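You operate a simulated robot arm through the tools that you are given. There is no shell and no other tool.

The job below is to be done with a simulated robot arm. You get a single attempt, and the scene is never put back.

JOB
Drain the filter bowl and set the air as the job card says.
Fine: open the air valve first; press reset last, so that the fault lamp is out.

Only the result counts: the job must be done as asked and must still hold three seconds after the hand-in. Knocking over, shifting, dropping, spilling or breaking anything else fails it.

ROBOT AND FRAMES
A 6-joint arm with a two-finger parallel gripper, fixed in place. Base frame: the origin is at the foot of the arm, x ahead of it, y to its left, z up. Units: m, degrees, N and s.
With the tool pointing down near the work surface it reaches from about 0.14 to 0.6 m from the base axis. Its first joint turns from -66.0 to 66.0 degrees. Payload 2.7 kg.
The TCP is the grasp point between the finger pads, 0.023 m short of the fingertips. In the tool frame z runs along the fingers and y along their closing line. Largest opening 0.094 m; finger width 0.038, thickness 0.01; the body of the gripper, 0.054 by 0.096 m, starts 0.039 m behind the TCP.
Orientation is told as [roll, pitch, yaw] about the base's x, y, z axes, in that order, counted from this pose: with the fingers straight down and closing along the base's y, the tool's x points along the base's -x, its y along +y and its z along -z.

CONTROLS
- The arm moves only by the tool arm_command. Its argument "series" is a list of rows, each a list of 3 entries, a list of its own where there are three numbers: the shift along the tool's x, y, z in m, then the turn, a rotation vector about the tool's x, y, z in degrees, then the gripper command, from -1 (fully open) to 1 (shut), values between in proportion. In form: [[[tx, ty, tz], [wx, wy, wz], hand], ...]. A call has 1 to 20 rows; each row shifts and turns the commanded pose from where the row before left it, along the tool's axes as they then stand. Each row takes 0.2 s and may step no farther than 0.05 m and 8.6 degrees from the row before; otherwise, or with a gripper value out of range, the whole call is refused. A pose out of reach is approached as far as the arm can. The call stops where the force on the tool passes 40 N (or 10 N more than at its start, if that is more) or the arm is blocked; 0.2 s more then pass. Each finger travels about 0.045 m/s and halts on what it meets, pressing with about 28 N; the grip force reading is that of the motor and also rises with nothing between the fingers. The clock runs only during rows and for 0.2 s after the last one: add rows that do not move to give the fingers time. It gives the time, the measured TCP pose, the force on the tool (base axes), the opening and the grip force at its end, in the units of the frame above (readings bear some noise), with the torque about the TCP (base axes, N m) and any sound that the robot's microphone picked up.
- Cameras (640 x 400 px; columns grow to the right, rows downward): "scene" is fixed at [0.0816, -0.4383, 1.4102]; the picture's right is [0.70, -0.71, 0.00], its down [-0.37, -0.37, -0.85] and it looks along [0.61, 0.60, -0.52] (base axes); focal length 311 px, centre (320, 200). "wrist" rides on the gripper at [0.086, 0.016, -0.074] in the tool frame; the picture's right is [-0.18, 0.98, 0.00], its down [-0.58, -0.11, -0.81] and it looks along [-0.79, -0.15, 0.59] (tool axes); focal length 243 px, centre (320, 200). There is no depth. A picture from a camera that has moved, and an enlarged one, comes with that camera's place and axes in the base frame and with its lens.
- capture(camera): a new picture of that camera. No time passes.
- inspect(camera, box): a new picture of the part [left, top, right, bottom] of that camera's present view, enlarged. No time passes.
- close_job(): hands the job in; it is judged then, once.

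Places have to be worked out from the pictures, the camera data and where the tool is seen. Open the gripper and draw the arm clear of the work before you hand the job in, unless the task says otherwise.

The tools are called after "Request:" as name(argument=value, ...) on one line, values as JSON. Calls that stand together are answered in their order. arm_command: Moves the arm, as the interface text tells. Its arguments: {"type":"object","properties":{"series":{"type":"array","items":{"type":"array"}}},"required":["series"]} The other tools are called the same way: capture (camera) takes a picture; inspect (camera, box) takes an enlarged picture of a part of a camera's view; close_job () hands the job in.

At the start:

```text
time: 0.0
tool_pos: [0.3259, -0.1077, 1.2534]
tcp_rot: [0.0, -0.2, -0.2]
ft_force: [-0.6, 0.6, 0.4]
ft_torque: [0.0, 0.03, 0.02]
grip_width: 0.0939
finger_force: 0.1
```

scene: 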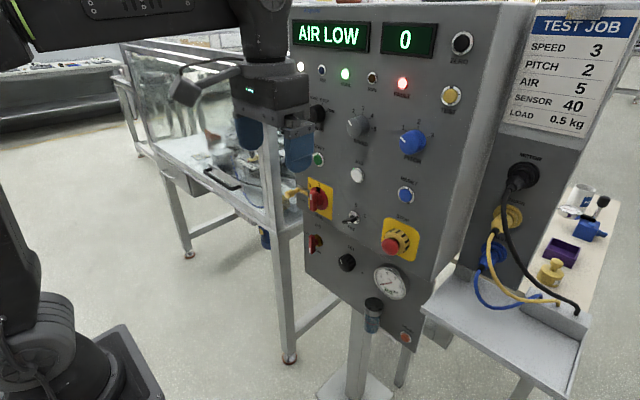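
wrist: 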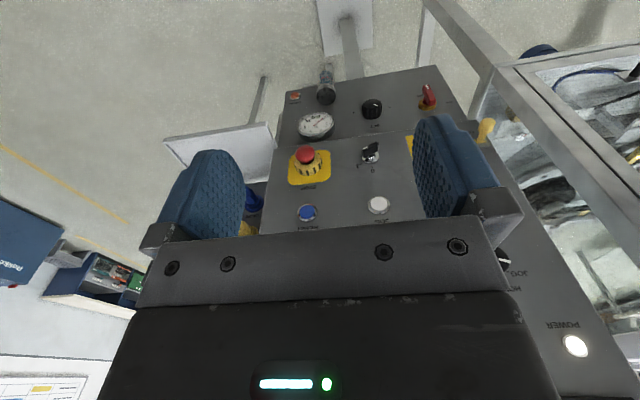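

I start by looking closely at the panel and the job card from the scene camera.

Request:
inspect(camera="scene", box=[280, 0, 480, 125])

Request:
inspect(camera="scene", box=[280, 110, 480, 235])

Request:
inspect(camera="scene", box=[280, 220, 480, 345])

Request:
inspect(camera="scene", box=[480, 0, 640, 150])

Request:
inspect(camera="wrist", box=[240, 50, 480, 240])

```text
3.20 times, centred on (380, 62) of scene
camera zoom: at [0.0816, -0.4383, 1.4102], right [0.7, -0.71, 0.0], down [-0.37, -0.37, -0.85], along [0.61, 0.6, -0.52], focal length 994 px, centre (128, 640)
```

zoom: 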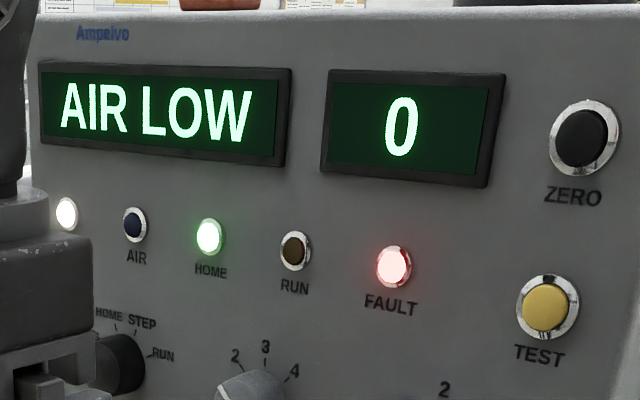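

```text
3.20 times, centred on (380, 172) of scene
camera zoom: at [0.0816, -0.4383, 1.4102], right [0.7, -0.71, 0.0], down [-0.37, -0.37, -0.85], along [0.61, 0.6, -0.52], focal length 994 px, centre (128, 288)
```

zoom: 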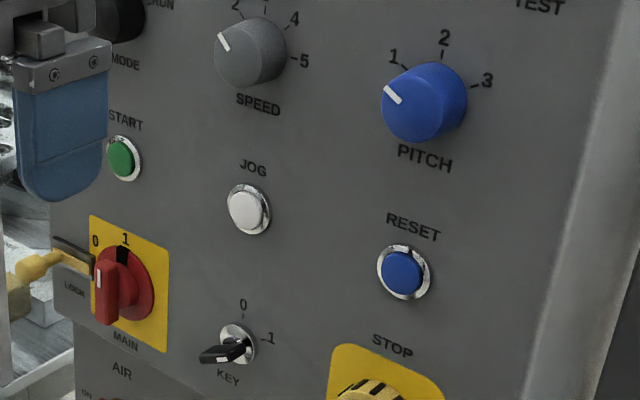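

```text
3.20 times, centred on (380, 282) of scene
camera zoom: at [0.0816, -0.4383, 1.4102], right [0.7, -0.71, 0.0], down [-0.37, -0.37, -0.85], along [0.61, 0.6, -0.52], focal length 994 px, centre (128, -64)
```

zoom: 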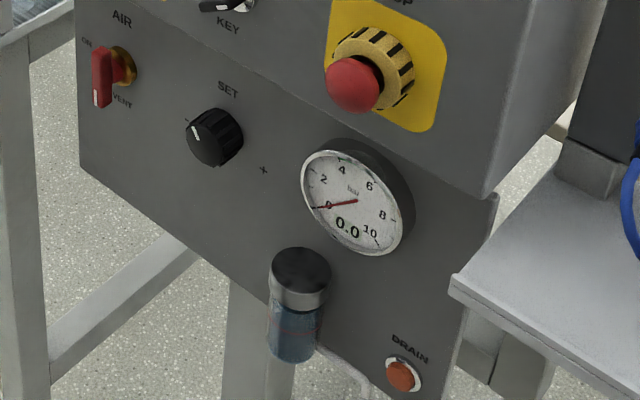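

```text
2.67 times, centred on (560, 75) of scene
camera zoom: at [0.0816, -0.4383, 1.4102], right [0.7, -0.71, 0.0], down [-0.37, -0.37, -0.85], along [0.61, 0.6, -0.52], focal length 829 px, centre (-320, 533)
```

zoom: 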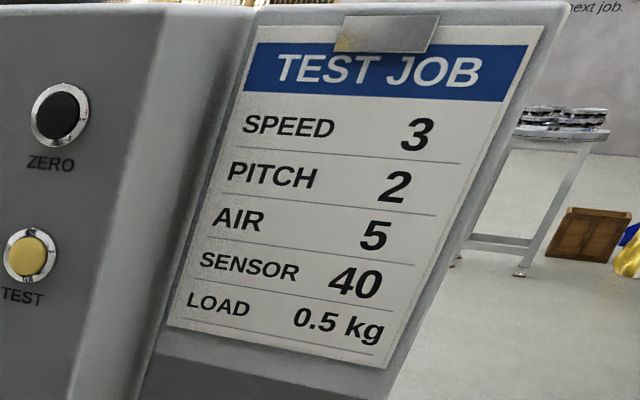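

```text
2.11 times, centred on (360, 145) of wrist
camera zoom: at [0.2387, -0.0908, 1.3275], right [0.19, 0.98, 0.0], down [0.58, -0.11, 0.81], along [0.79, -0.15, -0.59], focal length 511 px, centre (236, 316)
```

zoom: 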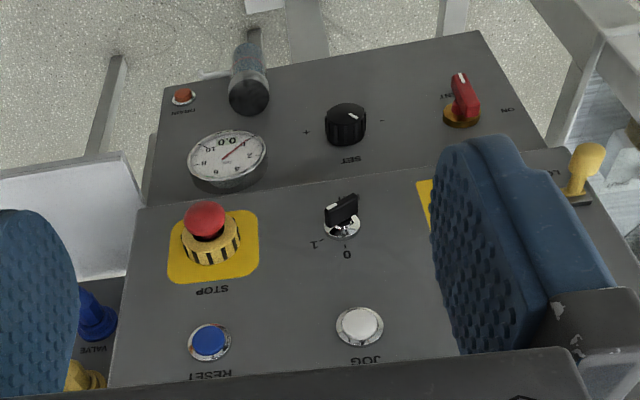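

The panel faces -x: from the two views I place RESET near (0.591,-0.180,1.090), SET near (0.586,-0.034,0.815), the AIR valve near (0.612,0.095,0.807) and DRAIN near (0.612,-0.236,0.665). I move clear in front of the panel, then will turn the tool to point at it.

Request:
arm_command(series=[[[-0.0173, 0.023, 0.025], [0, 0, 0], -1], [[-0.0173, 0.023, 0.025], [0, 0, 0], -1], [[-0.0173, 0.023, 0.025], [0, 0, 0], -1], [[-0.0173, 0.023, 0.025], [0, 0, 0], -1], [[-0.0173, 0.023, 0.025], [0, 0, 0], -1], [[-0.0173, 0.023, 0.025], [0, 0, 0], -1]])

```text
time: 1.4
tool_pos: [0.4293, 0.0329, 1.1042]
tcp_rot: [0.0, -0.1, -0.1]
ft_force: [0.3, -0.5, -1.2]
ft_torque: [0.02, 0.0, 0.0]
grip_width: 0.0941
finger_force: 0.0
```

The move went as commanded. Now I turn the tool about its y in place so that the fingers point toward the panel, half of the way first.

Request:
arm_command(series=[[[0, 0, 0], [0, -8.17, 0], -1], [[0, 0, 0], [0, -8.17, 0], -1], [[0, 0, 0], [0, -8.17, 0], -1], [[0, 0, 0], [0, -8.17, 0], -1], [[0, 0, 0], [0, -8.17, 0], -1]])

Request:
capture(camera="scene")

Request:
capture(camera="wrist")

```text
time: 2.6
tool_pos: [0.4302, 0.0302, 1.1037]
tcp_rot: [0.1, -41.1, -0.1]
ft_force: [-0.3, -0.2, 0.1]
ft_torque: [0.0, -0.01, 0.02]
grip_width: 0.0944
finger_force: 0.0
```

```text
taken
```

scene: 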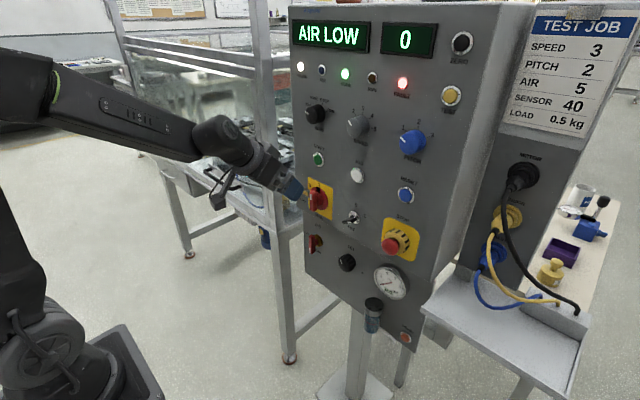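

```text
taken
camera wrist: at [0.3149, 0.0476, 1.1031], right [0.14, 0.98, 0.12], down [-0.09, -0.11, 0.99], along [0.99, -0.15, 0.08], focal length 243 px, centre (320, 200)
```

wrist: 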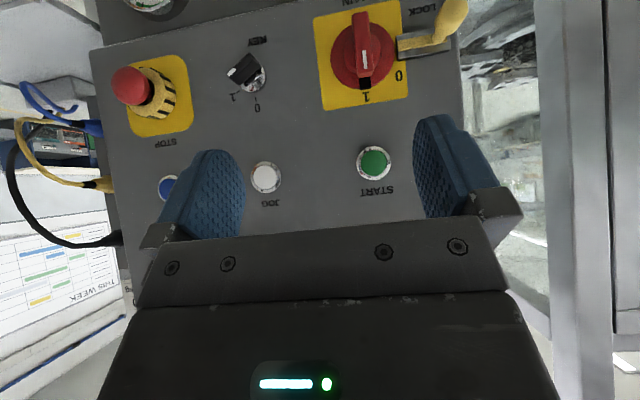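

The tool turns cleanly. I keep this tilt (camera looking level) and lower by about 0.28 m to get a good view of the lower panel.

Request:
arm_command(series=[[[0.0263, 0, 0.0302], [0, 0, 0], -1], [[0.0263, 0, 0.0302], [0, 0, 0], -1], [[0.0263, 0, 0.0302], [0, 0, 0], -1], [[0.0263, 0, 0.0302], [0, 0, 0], -1], [[0.0263, 0, 0.0302], [0, 0, 0], -1], [[0.0263, 0, 0.0302], [0, 0, 0], -1], [[0.0263, 0, 0.0302], [0, 0, 0], -1]])

Request:
capture(camera="wrist")

Request:
capture(camera="scene")

```text
time: 4.2
tool_pos: [0.4309, 0.0311, 1.0539]
tcp_rot: [0.1, -40.9, -0.1]
ft_force: [-0.4, 0.6, 0.6]
ft_torque: [-0.04, 0.02, 0.01]
grip_width: 0.0941
finger_force: 0.1
out of reach, approached as far as the arm can: row 2, 3, 4, 5, 6, 7
```

```text
taken
camera wrist: at [0.316, 0.0473, 1.0533], right [0.14, 0.98, 0.12], down [-0.09, -0.11, 0.99], along [0.99, -0.15, 0.07], focal length 243 px, centre (320, 200)
```

wrist: 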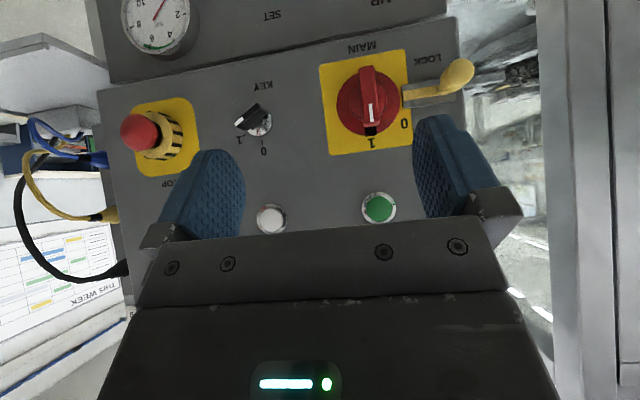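

```text
taken
```

scene: 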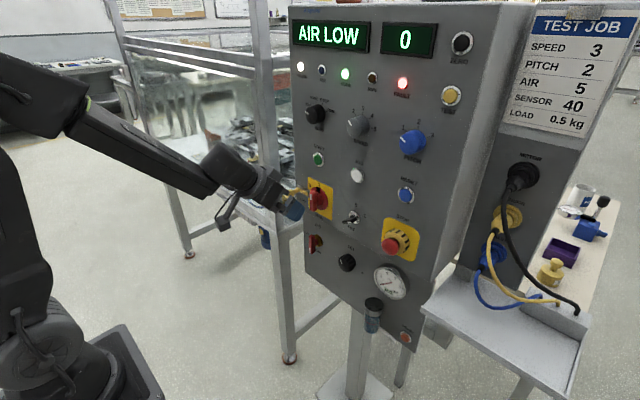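

The arm went only part of the way (z stopped at 1.054, out of reach at this tilt). I send a still row to see where the commanded pose stands.

Request:
arm_command(series=[[[0, 0, 0], [0, 0, 0], -1]])

```text
time: 4.6
tool_pos: [0.4312, 0.0304, 1.0529]
tcp_rot: [0.3, -41.0, -0.1]
ft_force: [-0.1, 0.1, 1.3]
ft_torque: [-0.01, 0.01, -0.01]
grip_width: 0.0938
finger_force: 0.0
```

The command now stands at the actual pose. I finish the turn toward horizontal from here.

Request:
arm_command(series=[[[0, 0, 0], [0, -8.17, 0], -1], [[0, 0, 0], [0, -8.17, 0], -1], [[0, 0, 0], [0, -8.17, 0], -1], [[0, 0, 0], [0, -8.17, 0], -1], [[0, 0, 0], [0, -8.17, 0], -1], [[0, 0, 0], [0, -8.17, 0], -1]])

Request:
capture(camera="wrist")

Request:
capture(camera="scene")

```text
time: 6.0
tool_pos: [0.4321, 0.1061, 1.0633]
tcp_rot: [-14.5, -86.0, 13.6]
ft_force: [0.0, -0.5, 0.5]
ft_torque: [-0.01, 0.03, 0.03]
grip_width: 0.0939
finger_force: 0.1
out of reach, approached as far as the arm can: row 1, 2, 3, 4, 5, 6
```

```text
taken
camera wrist: at [0.3522, 0.1232, 0.9826], right [0.03, 0.99, 0.17], down [-0.77, -0.08, 0.64], along [0.64, -0.15, 0.75], focal length 243 px, centre (320, 200)
```

wrist: 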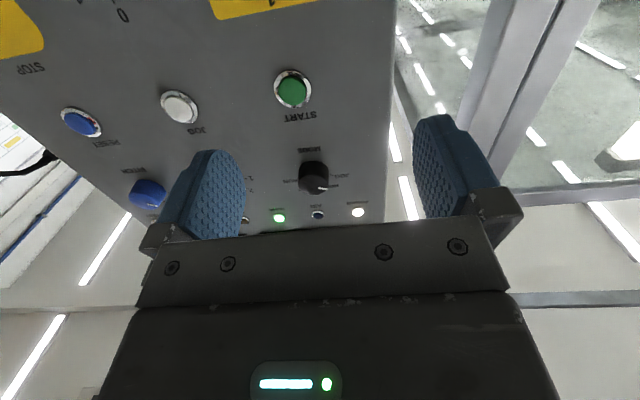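

```text
taken
```

scene: 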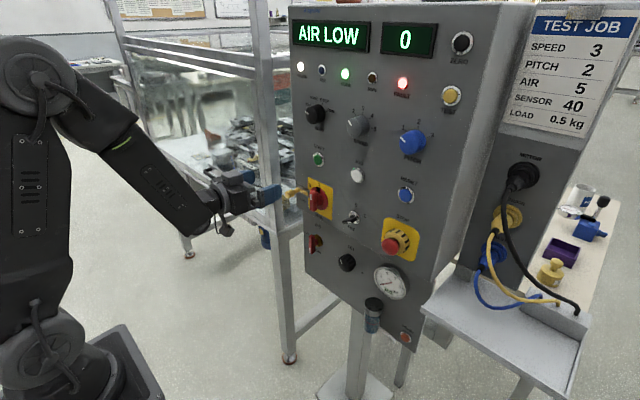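

The tool is now nearly level (about 4° short) and the arm is near its folded limit, so I go forward and down toward the AIR valve where there should be more room, in small checks.

Request:
arm_command(series=[[[0.03, -0.001, 0.012], [0, 0, 0], -1], [[0.03, -0.001, 0.012], [0, 0, 0], -1], [[0.03, -0.001, 0.008], [0, 0, 0], -1]])

```text
time: 6.8
tool_pos: [0.4787, 0.1216, 1.0089]
tcp_rot: [-30.1, -85.3, 29.1]
ft_force: [0.0, -0.5, 0.2]
ft_torque: [0.03, 0.02, -0.02]
grip_width: 0.094
finger_force: 0.0
out of reach, approached as far as the arm can: row 1, 2, 3
```

Still partly limited; I look at how the arm is folded and where the fingers are relative to the panel.

Request:
capture(camera="scene")

Request:
capture(camera="wrist")

```text
taken
```

scene: 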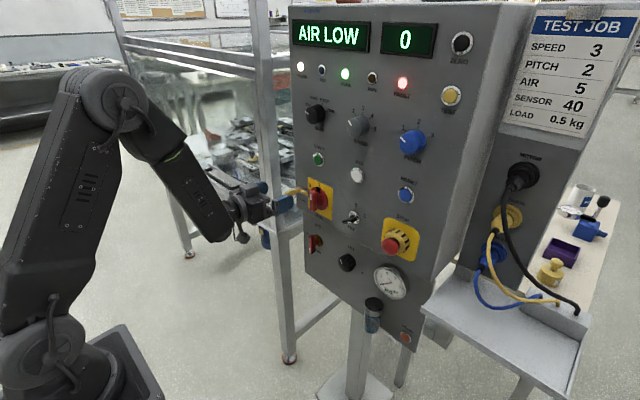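

```text
taken
camera wrist: at [0.3976, 0.136, 0.9287], right [0.03, 0.99, 0.14], down [-0.76, -0.07, 0.64], along [0.65, -0.13, 0.75], focal length 243 px, centre (320, 200)
```

wrist: 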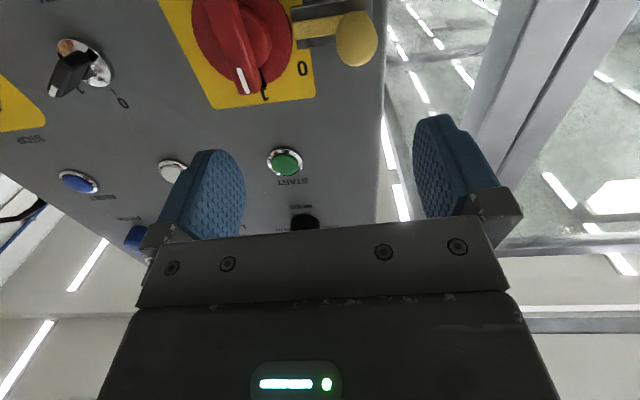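

The elbow's folding limit keeps the wrist about 0.31 m from the shoulder, so straight down is the way that frees it. The padlock end is near (0.527,0.137,0.98), about 25 mm ahead of the fingertips, so I go down without going forward.

Request:
arm_command(series=[[[0.03, -0.003, 0.0], [0, 0, 0], -1], [[0.03, -0.003, 0.0], [0, 0, 0], -1]])

```text
time: 7.4
tool_pos: [0.4977, 0.1281, 0.9803]
tcp_rot: [-35.3, -84.9, 34.5]
ft_force: [0.4, 0.4, 0.3]
ft_torque: [-0.04, -0.01, 0.01]
grip_width: 0.0941
finger_force: 0.1
out of reach, approached as far as the arm can: row 1, 2
```

The arm slid forward to x=0.498 rather than straight down, with fingertips close to the padlock, so I stop and look before any further move.

Request:
capture(camera="scene")

Request:
inspect(camera="scene", box=[0, 40, 340, 380])

Request:
capture(camera="wrist")

```text
taken
```

scene: 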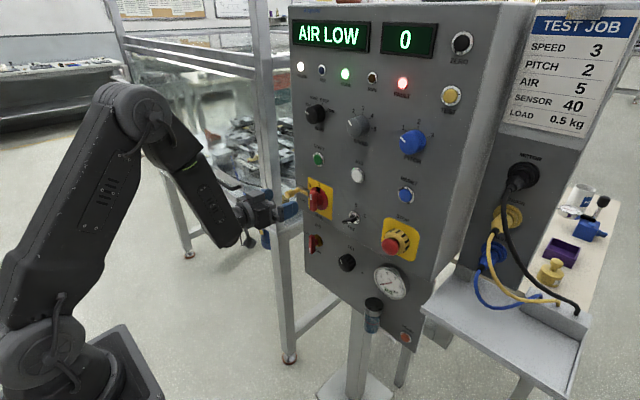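

```text
1.18 times, centred on (170, 210) of scene
camera zoom: at [0.0816, -0.4383, 1.4102], right [0.7, -0.71, 0.0], down [-0.37, -0.37, -0.85], along [0.61, 0.6, -0.52], focal length 366 px, centre (496, 188)
```

zoom: 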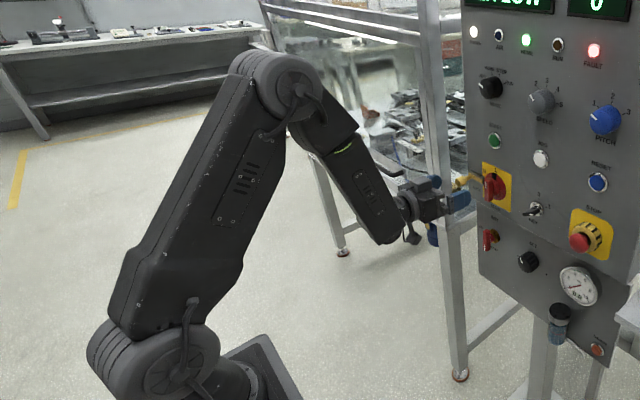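

```text
taken
camera wrist: at [0.4161, 0.1409, 0.8993], right [0.03, 0.99, 0.13], down [-0.76, -0.07, 0.64], along [0.65, -0.12, 0.75], focal length 243 px, centre (320, 200)
```

wrist: 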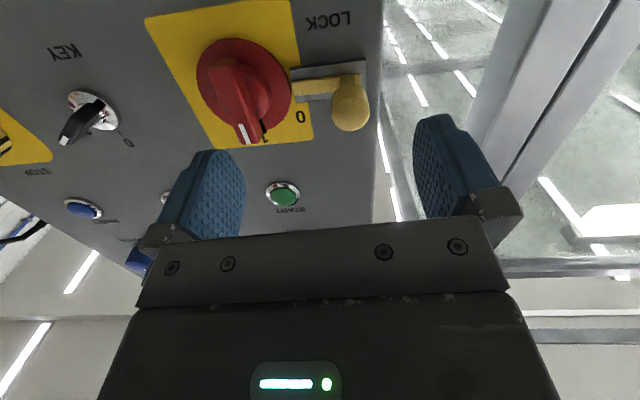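

I look more closely at the wrist to see how its joints stand.

Request:
inspect(camera="scene", box=[130, 90, 330, 260])

Request:
inspect(camera="scene", box=[210, 160, 330, 260])

```text
2.35 times, centred on (230, 175) of scene
camera zoom: at [0.0816, -0.4383, 1.4102], right [0.7, -0.71, 0.0], down [-0.37, -0.37, -0.85], along [0.61, 0.6, -0.52], focal length 731 px, centre (532, 259)
```

zoom: 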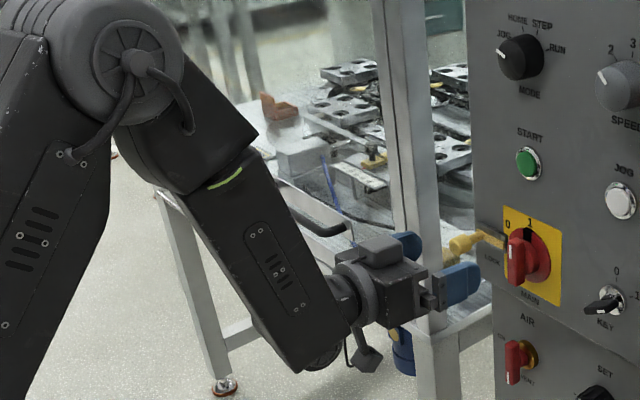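

```text
4.00 times, centred on (270, 210) of scene
camera zoom: at [0.0816, -0.4383, 1.4102], right [0.7, -0.71, 0.0], down [-0.37, -0.37, -0.85], along [0.61, 0.6, -0.52], focal length 1243 px, centre (520, 160)
```

zoom: 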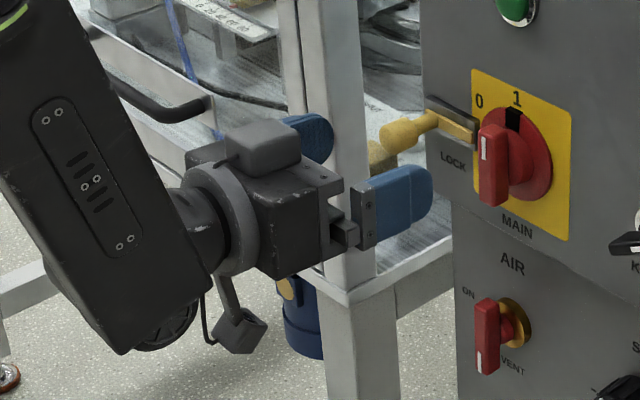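

The fingertips are about level with the padlock, so I first tip the nose down 24° about the TCP, which should relax the wrist, and then draw back from the panel.

Request:
arm_command(series=[[[0, 0, 0], [0, 8, 0], -1], [[0, 0, -0.01], [0, 8, 0], -1], [[0, 0, -0.01], [0, 8, 0], -1]])

```text
time: 8.2
tool_pos: [0.4803, 0.1309, 0.9869]
tcp_rot: [-1.0, -62.0, 0.2]
ft_force: [-0.9, -0.1, -0.3]
ft_torque: [0.01, 0.01, -0.01]
grip_width: 0.0939
finger_force: 0.0
out of reach, approached as far as the arm can: row 1
```

Relaxed and within reach now. I draw back and then lower, keeping this 28° nose-down tilt, and watch for the limit.

Request:
arm_command(series=[[[0.0094, -0.018, -0.0177], [0, 0, 0], -1], [[0.0094, -0.018, -0.0177], [0, 0, 0], -1], [[0.022, 0, 0.0117], [0, 0, 0], -1], [[0.022, 0, 0.0117], [0, 0, 0], -1]])

```text
time: 9.2
tool_pos: [0.447, 0.1011, 0.951]
tcp_rot: [-3.5, -61.8, 2.4]
ft_force: [-0.3, -0.4, 0.1]
ft_torque: [0.02, -0.02, 0.03]
grip_width: 0.0942
finger_force: 0.0
out of reach, approached as far as the arm can: row 3, 4
```

All readings fit one picture: the fifth joint does not bend upward past straight, so the forearm has rolled around to about its limit and the last joint has wound up with it. I test this by rolling the tool about its own axis by -180° (camera to the top), which should unwind the last joint; here nothing is near it.

Request:
arm_command(series=[[[0, 0, 0], [0, 0, -8.5], -1], [[0, 0, 0], [0, 0, -8.5], -1], [[0, 0, 0], [0, 0, -8.5], -1], [[0, 0, 0], [0, 0, -8.5], -1], [[0, 0, 0], [0, 0, -8.5], -1], [[0, 0, 0], [0, 0, -8.5], -1]])

Request:
capture(camera="scene")

```text
time: 10.6
tool_pos: [0.4479, 0.1019, 0.9493]
tcp_rot: [-56.0, -33.0, 68.4]
ft_force: [0.0, 0.4, 0.7]
ft_torque: [0.0, -0.02, -0.02]
grip_width: 0.0942
finger_force: 0.1
```

```text
taken
```

scene: 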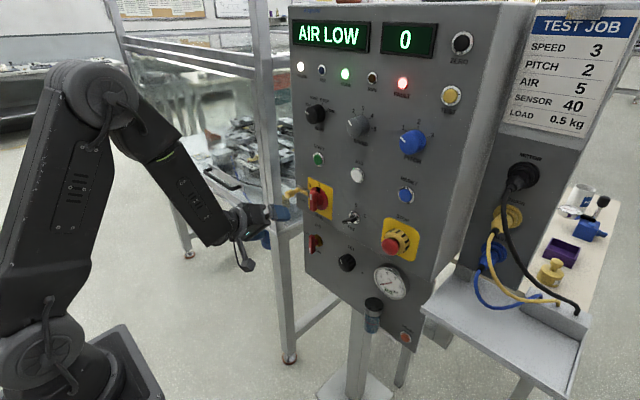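

The roll goes freely. I continue it to -180° in total so the camera sits on top.

Request:
arm_command(series=[[[0, 0, 0], [0, 0, -8.55], -1], [[0, 0, 0], [0, 0, -8.55], -1], [[0, 0, 0], [0, 0, -8.55], -1], [[0, 0, 0], [0, 0, -8.55], -1], [[0, 0, 0], [0, 0, -8.55], -1], [[0, 0, 0], [0, 0, -8.55], -1], [[0, 0, 0], [0, 0, -8.55], -1], [[0, 0, 0], [0, 0, -8.55], -1], [[0, 0, 0], [0, 0, -8.55], -1], [[0, 0, 0], [0, 0, -8.55], -1], [[0, 0, 0], [0, 0, -8.55], -1], [[0, 0, 0], [0, 0, -8.55], -1], [[0, 0, 0], [0, 0, -8.55], -1], [[0, 0, 0], [0, 0, -8.55], -1], [[0, 0, 0], [0, 0, -8.55], -1]])

Request:
capture(camera="wrist")

Request:
capture(camera="scene")

```text
time: 13.8
tool_pos: [0.4465, 0.1027, 0.9509]
tcp_rot: [0.3, 62.1, 178.9]
ft_force: [-0.1, -0.6, -0.2]
ft_torque: [-0.02, -0.03, -0.02]
grip_width: 0.0942
finger_force: 0.1
```

```text
taken
camera wrist: at [0.4209, 0.0878, 1.0621], right [-0.11, -0.98, -0.16], down [-0.98, 0.13, -0.14], along [0.15, 0.14, -0.98], focal length 243 px, centre (320, 200)
```

wrist: 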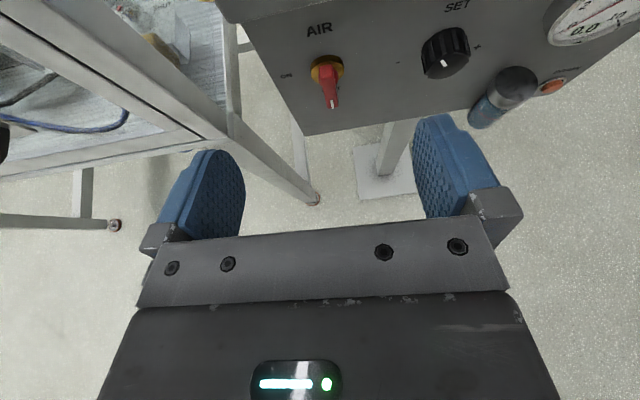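

```text
taken
```

scene: 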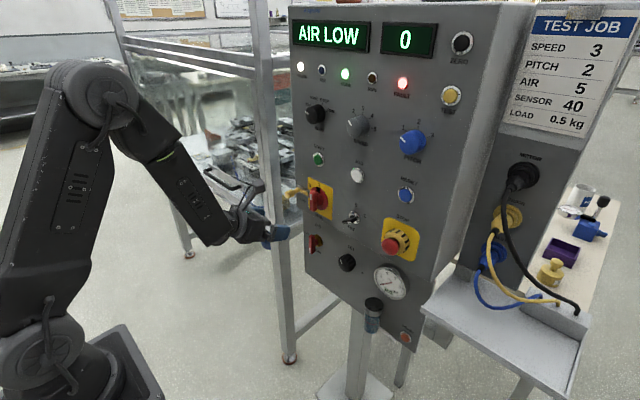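

The camera is on top now and the panel appears upright. I test whether lowering works now, straight down 0.06 m.

Request:
arm_command(series=[[[-0.0265, 0, 0.014], [0, 0, 0], -1], [[-0.0265, 0, 0.014], [0, 0, 0], -1]])

```text
time: 14.4
tool_pos: [0.4454, 0.1137, 0.8918]
tcp_rot: [0.1, 62.1, 178.6]
ft_force: [0.1, -0.5, 0.1]
ft_torque: [0.06, -0.02, 0.02]
grip_width: 0.0941
finger_force: 0.1
out of reach, approached as far as the arm can: row 1, 2
```

Lowering works but the arm drifts +y, which shows that the forearm roll is at its limit and the tool wants some yaw to the right. I take a closer look at the valve, knob, bowl and drain from here.

Request:
capture(camera="wrist")

Request:
inspect(camera="wrist", box=[220, 0, 400, 112])

Request:
inspect(camera="wrist", box=[400, 0, 640, 150])

Request:
inspect(camera="scene", box=[295, 220, 375, 270])

Request:
inspect(camera="scene", box=[350, 260, 430, 350])

```text
taken
camera wrist: at [0.4193, 0.0983, 1.0032], right [-0.11, -0.98, -0.16], down [-0.98, 0.13, -0.14], along [0.16, 0.14, -0.98], focal length 243 px, centre (320, 200)
```

wrist: 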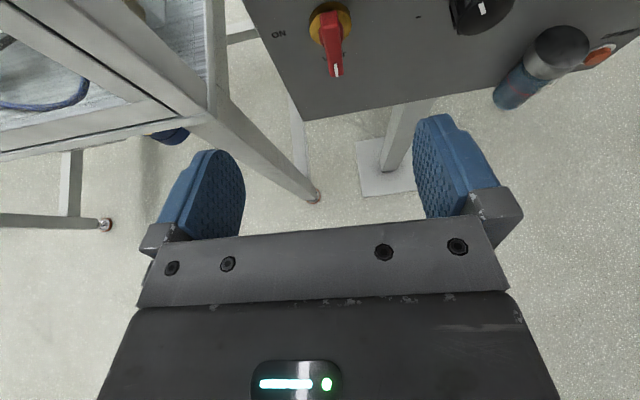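

```text
3.56 times, centred on (310, 56) of wrist
camera zoom: at [0.4193, 0.0983, 1.0032], right [-0.11, -0.98, -0.16], down [-0.98, 0.13, -0.14], along [0.16, 0.14, -0.98], focal length 863 px, centre (356, 712)
```

zoom: 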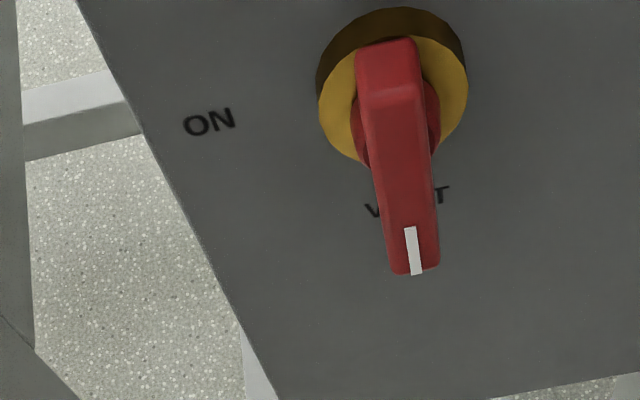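

```text
2.67 times, centred on (520, 75) of wrist
camera zoom: at [0.4193, 0.0983, 1.0032], right [-0.11, -0.98, -0.16], down [-0.98, 0.13, -0.14], along [0.16, 0.14, -0.98], focal length 647 px, centre (-213, 533)
```

zoom: 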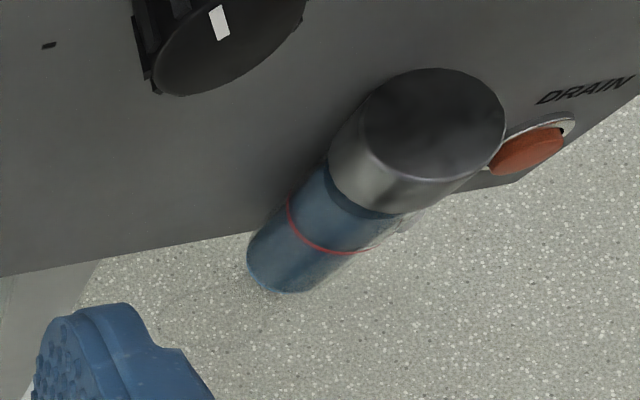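

```text
8.00 times, centred on (335, 245) of scene
camera zoom: at [0.0816, -0.4383, 1.4102], right [0.7, -0.71, 0.0], down [-0.37, -0.37, -0.85], along [0.61, 0.6, -0.52], focal length 2486 px, centre (200, -160)
```

zoom: 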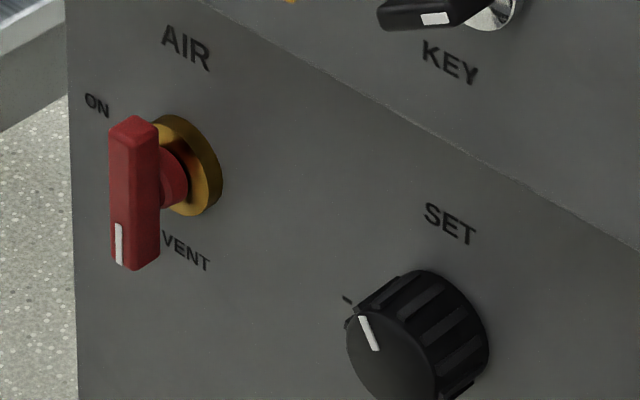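

```text
4.44 times, centred on (390, 305) of scene
camera zoom: at [0.0816, -0.4383, 1.4102], right [0.7, -0.71, 0.0], down [-0.37, -0.37, -0.85], along [0.61, 0.6, -0.52], focal length 1381 px, centre (9, -267)
```

zoom: 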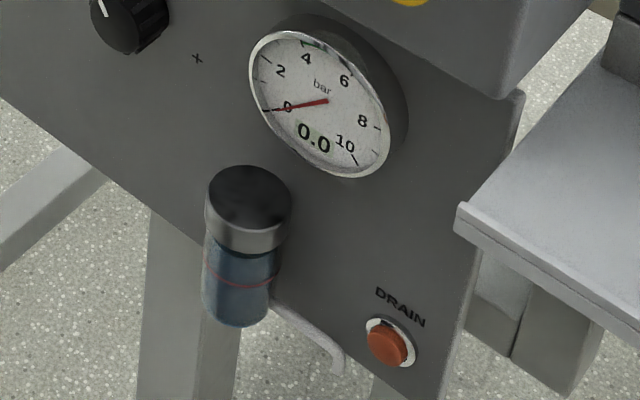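

The valve handle is a bar about 72 mm long centred near (0.590 front, y 0.099, z 0.803), 15 mm wide, pointing down to VENT; it has to turn so its marked end goes left to ON. I close the fingers to push it, and yaw the tool 11° right with a smaller nose-down tilt.

Request:
arm_command(series=[[[0, 0, 0], [-4.86, 4, 2.57], 1], [[0, 0, 0], [-4.86, 4, 2.57], 1], [[0, 0, 0], [0, 0, 0], 1], [[0, 0, 0], [0, 0, 0], 1], [[0, 0, 0], [0, 0, 0], 1], [[0, 0, 0], [0, 0, 0], 1]])

Request:
capture(camera="wrist")

```text
time: 15.8
tool_pos: [0.4461, 0.1128, 0.8912]
tcp_rot: [-2.9, 70.0, 165.3]
ft_force: [0.4, -0.3, 0.4]
ft_torque: [-0.01, -0.02, 0.01]
grip_width: 0.0002
finger_force: 28.3
```

```text
taken
camera wrist: at [0.402, 0.1037, 0.9994], right [-0.27, -0.95, -0.19], down [-0.91, 0.31, -0.27], along [0.31, 0.1, -0.94], focal length 243 px, centre (320, 200)
```

wrist: 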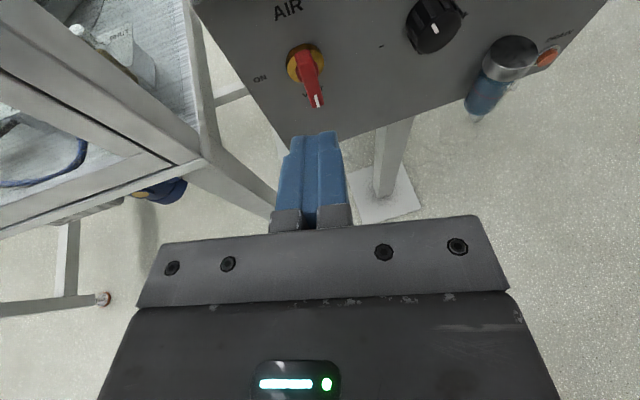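

Fingers are closed and this tilt (20° nose-down, 11.6° right) is within reach. I move to a point right of and below the handle axis, short of the panel.

Request:
arm_command(series=[[[-0.0188, 0.0058, 0.0242], [0, 0, 0], 1], [[-0.0188, 0.0058, 0.0242], [0, 0, 0], 1], [[-0.0188, 0.0058, 0.0242], [0, 0, 0], 1], [[-0.0188, 0.0058, 0.0242], [0, 0, 0], 1], [[-0.0188, 0.0058, 0.0242], [0, 0, 0], 1], [[0, 0, 0], [0, 0, 0], 1]])

Request:
capture(camera="wrist")

Request:
inspect(camera="scene", box=[230, 160, 390, 285])

```text
time: 17.2
tool_pos: [0.5213, 0.0705, 0.7614]
tcp_rot: [-2.8, 70.0, 165.2]
ft_force: [-1.1, 0.7, 0.0]
ft_torque: [-0.01, 0.0, 0.02]
grip_width: 0.0
finger_force: 27.5
```

```text
taken
camera wrist: at [0.4767, 0.0612, 0.8692], right [-0.27, -0.95, -0.19], down [-0.91, 0.31, -0.27], along [0.31, 0.1, -0.94], focal length 243 px, centre (320, 200)
```

wrist: 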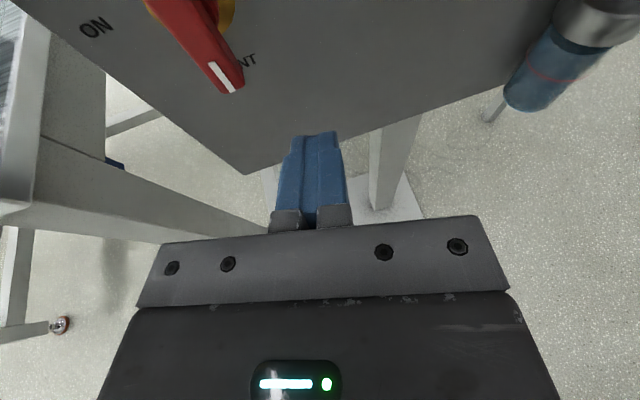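

```text
3.20 times, centred on (310, 222) of scene
camera zoom: at [0.0816, -0.4383, 1.4102], right [0.7, -0.71, 0.0], down [-0.37, -0.37, -0.85], along [0.61, 0.6, -0.52], focal length 994 px, centre (352, 128)
```

zoom: 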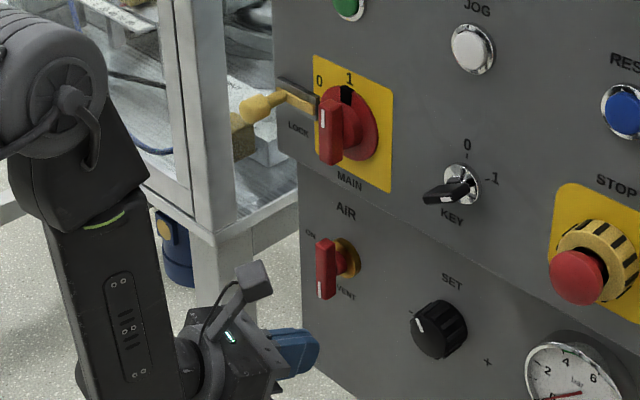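

The handle tip shows at about y 0.103, z 0.764, and the panel face at x≈0.621. I advance so the fingertips pass the handle's front face by about 15 mm, right of it.

Request:
arm_command(series=[[[0.0062, -0.0039, 0.0172], [0, 0, 0], 1], [[0.0062, -0.0039, 0.0172], [0, 0, 0], 1], [[0.0062, -0.0039, 0.0172], [0, 0, 0], 1], [[0, 0, 0], [0, 0, 0], 1]])

Request:
capture(camera="wrist")

Request:
inspect(camera="scene", box=[260, 190, 380, 285])

```text
time: 18.2
tool_pos: [0.5771, 0.07, 0.762]
tcp_rot: [-2.6, 70.0, 165.5]
ft_force: [0.5, -0.4, 0.2]
ft_torque: [-0.03, 0.01, 0.01]
grip_width: 0.0
finger_force: 27.7
```

```text
taken
camera wrist: at [0.533, 0.0614, 0.8686], right [-0.27, -0.95, -0.19], down [-0.91, 0.31, -0.27], along [0.31, 0.1, -0.94], focal length 243 px, centre (320, 200)
```

wrist: 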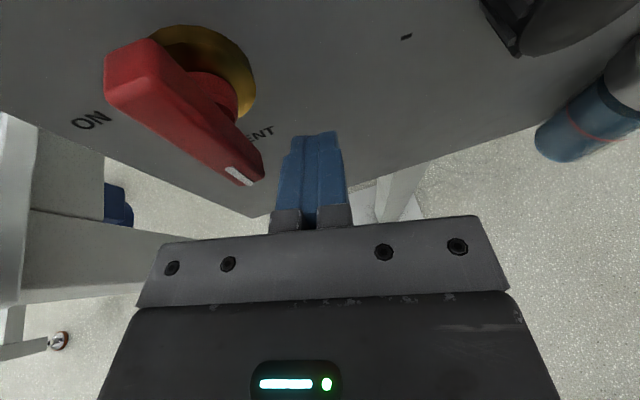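

```text
4.21 times, centred on (320, 238) of scene
camera zoom: at [0.0816, -0.4383, 1.4102], right [0.7, -0.71, 0.0], down [-0.37, -0.37, -0.85], along [0.61, 0.6, -0.52], focal length 1308 px, centre (320, 42)
```

zoom: 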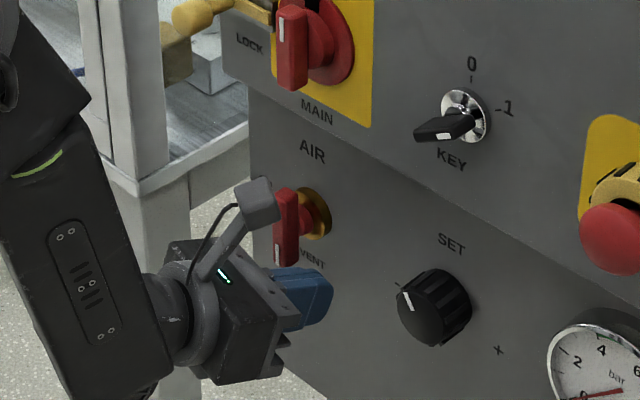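

The handle's right face is near y 0.095 and the finger's left edge near 0.080, overlapping its lower end. I push left in small steps to start turning it.

Request:
arm_command(series=[[[-0.0012, -0.0137, -0.0026], [0, 0, 0], 1], [[-0.0007, -0.0078, -0.0015], [0, 0, 0], 1], [[-0.0006, -0.0068, -0.0013], [0, 0, 0], 1]])

Request:
capture(camera="wrist")

```text
time: 19.0
tool_pos: [0.5765, 0.0984, 0.7622]
tcp_rot: [-2.9, 70.1, 165.3]
ft_force: [-0.7, -0.3, 1.0]
ft_torque: [0.05, 0.02, 0.0]
grip_width: 0.0001
finger_force: 27.7
```

```text
taken
camera wrist: at [0.5326, 0.0893, 0.869], right [-0.27, -0.95, -0.19], down [-0.91, 0.31, -0.27], along [0.31, 0.1, -0.94], focal length 243 px, centre (320, 200)
```

wrist: 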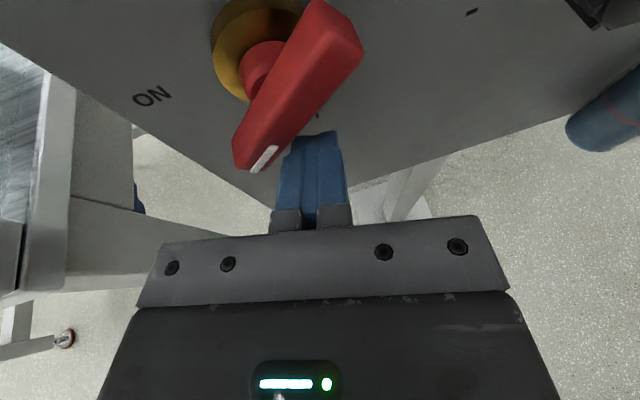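

The handle turns easily under the push. I follow the arc further, left and then up.

Request:
arm_command(series=[[[0.0006, -0.007, -0.0018], [0, 0, 0], 1], [[0.0034, -0.0056, -0.0025], [0, 0, 0], 1], [[0.0049, -0.0045, -0.0028], [0, 0, 0], 1], [[0.0058, -0.0028, -0.0027], [0, 0, 0], 1]])

Request:
capture(camera="wrist")

Request:
inspect(camera="scene", box=[260, 190, 420, 305])

```text
time: 20.0
tool_pos: [0.574, 0.1161, 0.7739]
tcp_rot: [-2.2, 69.4, 165.7]
ft_force: [0.1, -7.7, -21.9]
ft_torque: [-0.11, 0.23, -0.09]
grip_width: 0.0002
finger_force: 27.9
```

```text
taken
camera wrist: at [0.5316, 0.108, 0.8818], right [-0.27, -0.94, -0.19], down [-0.91, 0.31, -0.26], along [0.3, 0.1, -0.95], focal length 243 px, centre (320, 200)
```

wrist: 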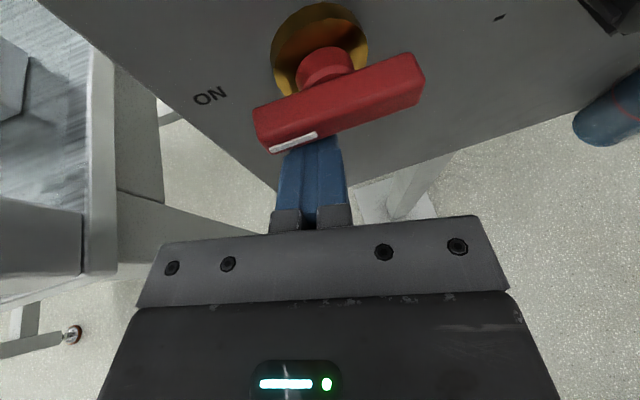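

```text
3.48 times, centred on (340, 248) of scene
camera zoom: at [0.082, -0.4384, 1.4102], right [0.7, -0.71, 0.0], down [-0.37, -0.37, -0.85], along [0.61, 0.6, -0.52], focal length 1081 px, centre (250, 35)
```

zoom: 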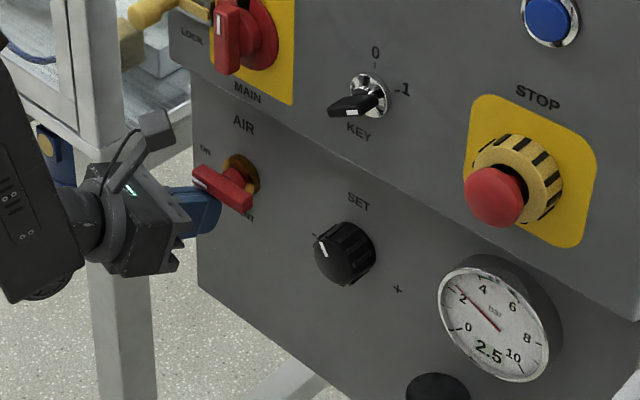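

The gauge has come up to 2.5 bar and the handle is against its stop at ON (22 N reaction downward). I lower the finger off the handle and back straight out.

Request:
arm_command(series=[[[-0.0094, 0.0002, 0.0034], [0, 0, 0], 1], [[-0.0094, 0.0002, 0.0034], [0, 0, 0], 1], [[-0.0099, 0.0062, -0.0276], [0, 0, 0], 1], [[-0.0099, 0.0062, -0.0276], [0, 0, 0], 1], [[-0.0099, 0.0062, -0.0276], [0, 0, 0], 1]])

Request:
inspect(camera="scene", box=[280, 210, 420, 345])

Request:
capture(camera="wrist")

Request:
capture(camera="scene")

```text
time: 21.2
tool_pos: [0.4862, 0.1194, 0.7604]
tcp_rot: [-2.9, 70.1, 165.3]
ft_force: [0.0, 0.3, 0.4]
ft_torque: [-0.02, 0.01, 0.04]
grip_width: 0.0
finger_force: 28.2
```

```text
2.96 times, centred on (350, 278) of scene
camera zoom: at [0.0816, -0.4383, 1.4102], right [0.7, -0.71, 0.0], down [-0.37, -0.37, -0.85], along [0.61, 0.6, -0.52], focal length 921 px, centre (231, -30)
```

zoom: 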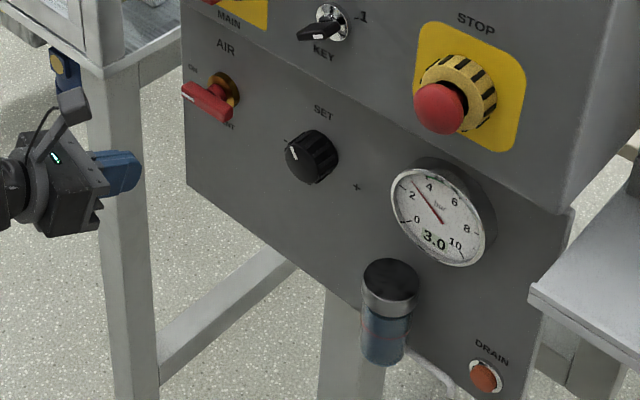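

```text
taken
camera wrist: at [0.4418, 0.1103, 0.8674], right [-0.27, -0.95, -0.19], down [-0.91, 0.31, -0.27], along [0.31, 0.1, -0.94], focal length 243 px, centre (320, 200)
```

wrist: 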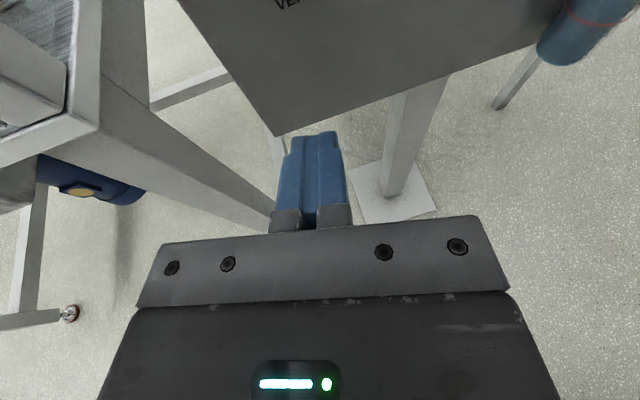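

```text
taken
```

scene: 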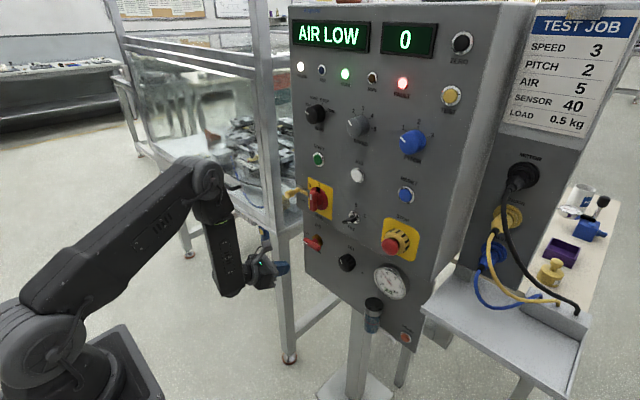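

The air valve is ON and the gauge reads 3.0 bar. The remaining controls lie further right, where the arm needs its forearm rolled the other way; I go up to open space first, yawing the tool further right and levelling it so the wrist stays away from its straight pose.

Request:
arm_command(series=[[[-0.0033, 0.0021, -0.0092], [-2.95, 3.15, 1.07], 1], [[-0.0033, 0.0021, -0.0092], [-2.95, 3.15, 1.07], 1], [[0, 0, 0], [-2.95, 3.15, 1.07], 1]])

```text
time: 22.0
tool_pos: [0.4655, 0.118, 0.7589]
tcp_rot: [-9.1, 79.3, 149.6]
ft_force: [-0.2, 0.6, -0.3]
ft_torque: [0.0, 0.01, -0.01]
grip_width: 0.0
finger_force: 28.3
```

Orientation is as planned. Now I raise the tool in a straight line to about (0.445,-0.064,1.167).

Request:
arm_command(series=[[[0.0341, 0.0149, -0.0026], [0, 0, 0], 1], [[0.0341, 0.0149, -0.0026], [0, 0, 0], 1], [[0.0341, 0.0149, -0.0026], [0, 0, 0], 1], [[0.0341, 0.0149, -0.0026], [0, 0, 0], 1], [[0.0341, 0.0149, -0.0026], [0, 0, 0], 1], [[0.0341, 0.0149, -0.0026], [0, 0, 0], 1], [[0.0341, 0.0149, -0.0026], [0, 0, 0], 1], [[0.0341, 0.0149, -0.0026], [0, 0, 0], 1], [[0.0341, 0.0149, -0.0026], [0, 0, 0], 1], [[0.0341, 0.0149, -0.0026], [0, 0, 0], 1], [[0.0341, 0.0149, -0.0026], [0, 0, 0], 1], [[0.0341, 0.0149, -0.0026], [0, 0, 0], 1]])

Request:
capture(camera="scene")

Request:
inspect(camera="scene", box=[280, 210, 420, 345])

```text
time: 24.6
tool_pos: [0.4381, -0.0766, 1.162]
tcp_rot: [-8.9, 79.0, 150.0]
ft_force: [-0.1, 0.2, 1.0]
ft_torque: [-0.02, -0.01, 0.0]
grip_width: 0.0001
finger_force: 27.9
```

```text
taken
```

scene: 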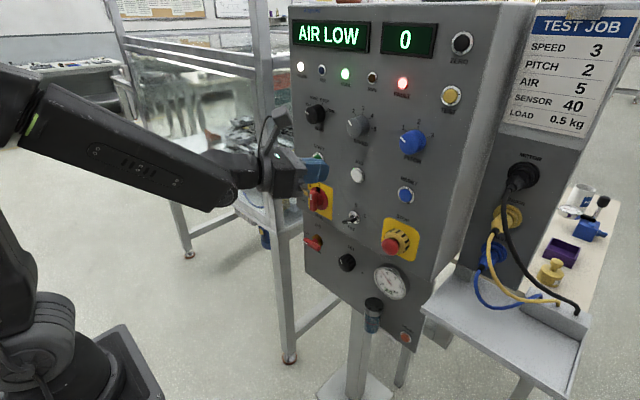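

```text
2.96 times, centred on (350, 278) of scene
camera zoom: at [0.0816, -0.4383, 1.4102], right [0.7, -0.71, 0.0], down [-0.37, -0.37, -0.85], along [0.61, 0.6, -0.52], focal length 921 px, centre (231, -30)
```

zoom: 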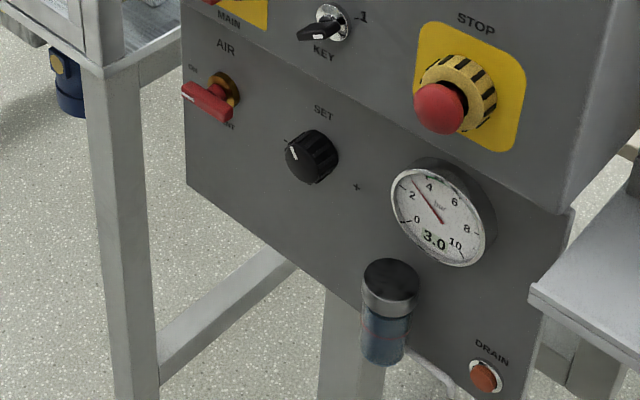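

The gauge holds at 3.0 bar with the valve open. Now I sweep the tool in a cone around the forearm's axis (pure forearm roll), right-down-left, in open space; ten steps first to check.

Request:
arm_command(series=[[[-0.0076, 0.0108, -0.0005], [-3.59, -2.18, 7.38], 1], [[-0.0076, 0.0108, -0.0005], [-3.59, -2.18, 7.38], 1], [[-0.0076, 0.0108, -0.0005], [-3.59, -2.18, 7.38], 1], [[-0.0076, 0.0108, -0.0005], [-3.59, -2.18, 7.38], 1], [[-0.0076, 0.0108, -0.0005], [-3.59, -2.18, 7.38], 1], [[-0.0076, 0.0108, -0.0005], [-3.59, -2.18, 7.38], 1], [[-0.0076, 0.0108, -0.0005], [-3.59, -2.18, 7.38], 1], [[-0.0076, 0.0108, -0.0005], [-3.59, -2.18, 7.38], 1]])

Request:
capture(camera="scene")

```text
time: 26.4
tool_pos: [0.3839, -0.1008, 1.0811]
tcp_rot: [-45.6, 26.8, 74.9]
ft_force: [0.4, -0.2, -0.2]
ft_torque: [0.02, 0.01, 0.0]
grip_width: 0.0
finger_force: 28.3
```

```text
taken
```

scene: 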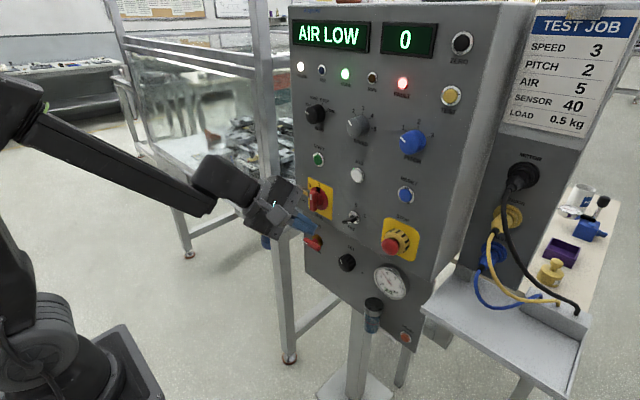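

The sweep runs cleanly. I continue it round the bottom.

Request:
arm_command(series=[[[-0.0076, 0.0108, -0.0005], [-3.59, -2.18, 7.38], 1], [[-0.0076, 0.0108, -0.0005], [-3.59, -2.18, 7.38], 1], [[-0.0076, 0.0108, -0.0005], [-3.59, -2.18, 7.38], 1], [[-0.0076, 0.0108, -0.0005], [-3.59, -2.18, 7.38], 1], [[-0.0076, 0.0108, -0.0005], [-3.59, -2.18, 7.38], 1], [[-0.0076, 0.0108, -0.0005], [-3.59, -2.18, 7.38], 1], [[-0.0076, 0.0108, -0.0005], [-3.59, -2.18, 7.38], 1], [[-0.0076, 0.0108, -0.0005], [-3.59, -2.18, 7.38], 1], [[-0.0076, 0.0108, -0.0005], [-3.59, -2.18, 7.38], 1], [[-0.0076, 0.0108, -0.0005], [-3.59, -2.18, 7.38], 1], [[-0.0076, 0.0108, -0.0005], [-3.59, -2.18, 7.38], 1], [[-0.0076, 0.0108, -0.0005], [-3.59, -2.18, 7.38], 1]])

Request:
capture(camera="scene")

```text
time: 29.0
tool_pos: [0.3605, 0.0318, 1.041]
tcp_rot: [12.3, -30.2, 2.6]
ft_force: [0.4, 0.2, 0.0]
ft_torque: [-0.01, -0.02, 0.02]
grip_width: 0.0
finger_force: 28.2
```

```text
taken
```

scene: 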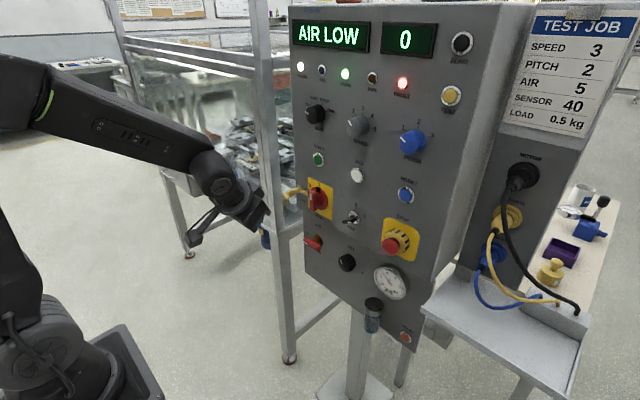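

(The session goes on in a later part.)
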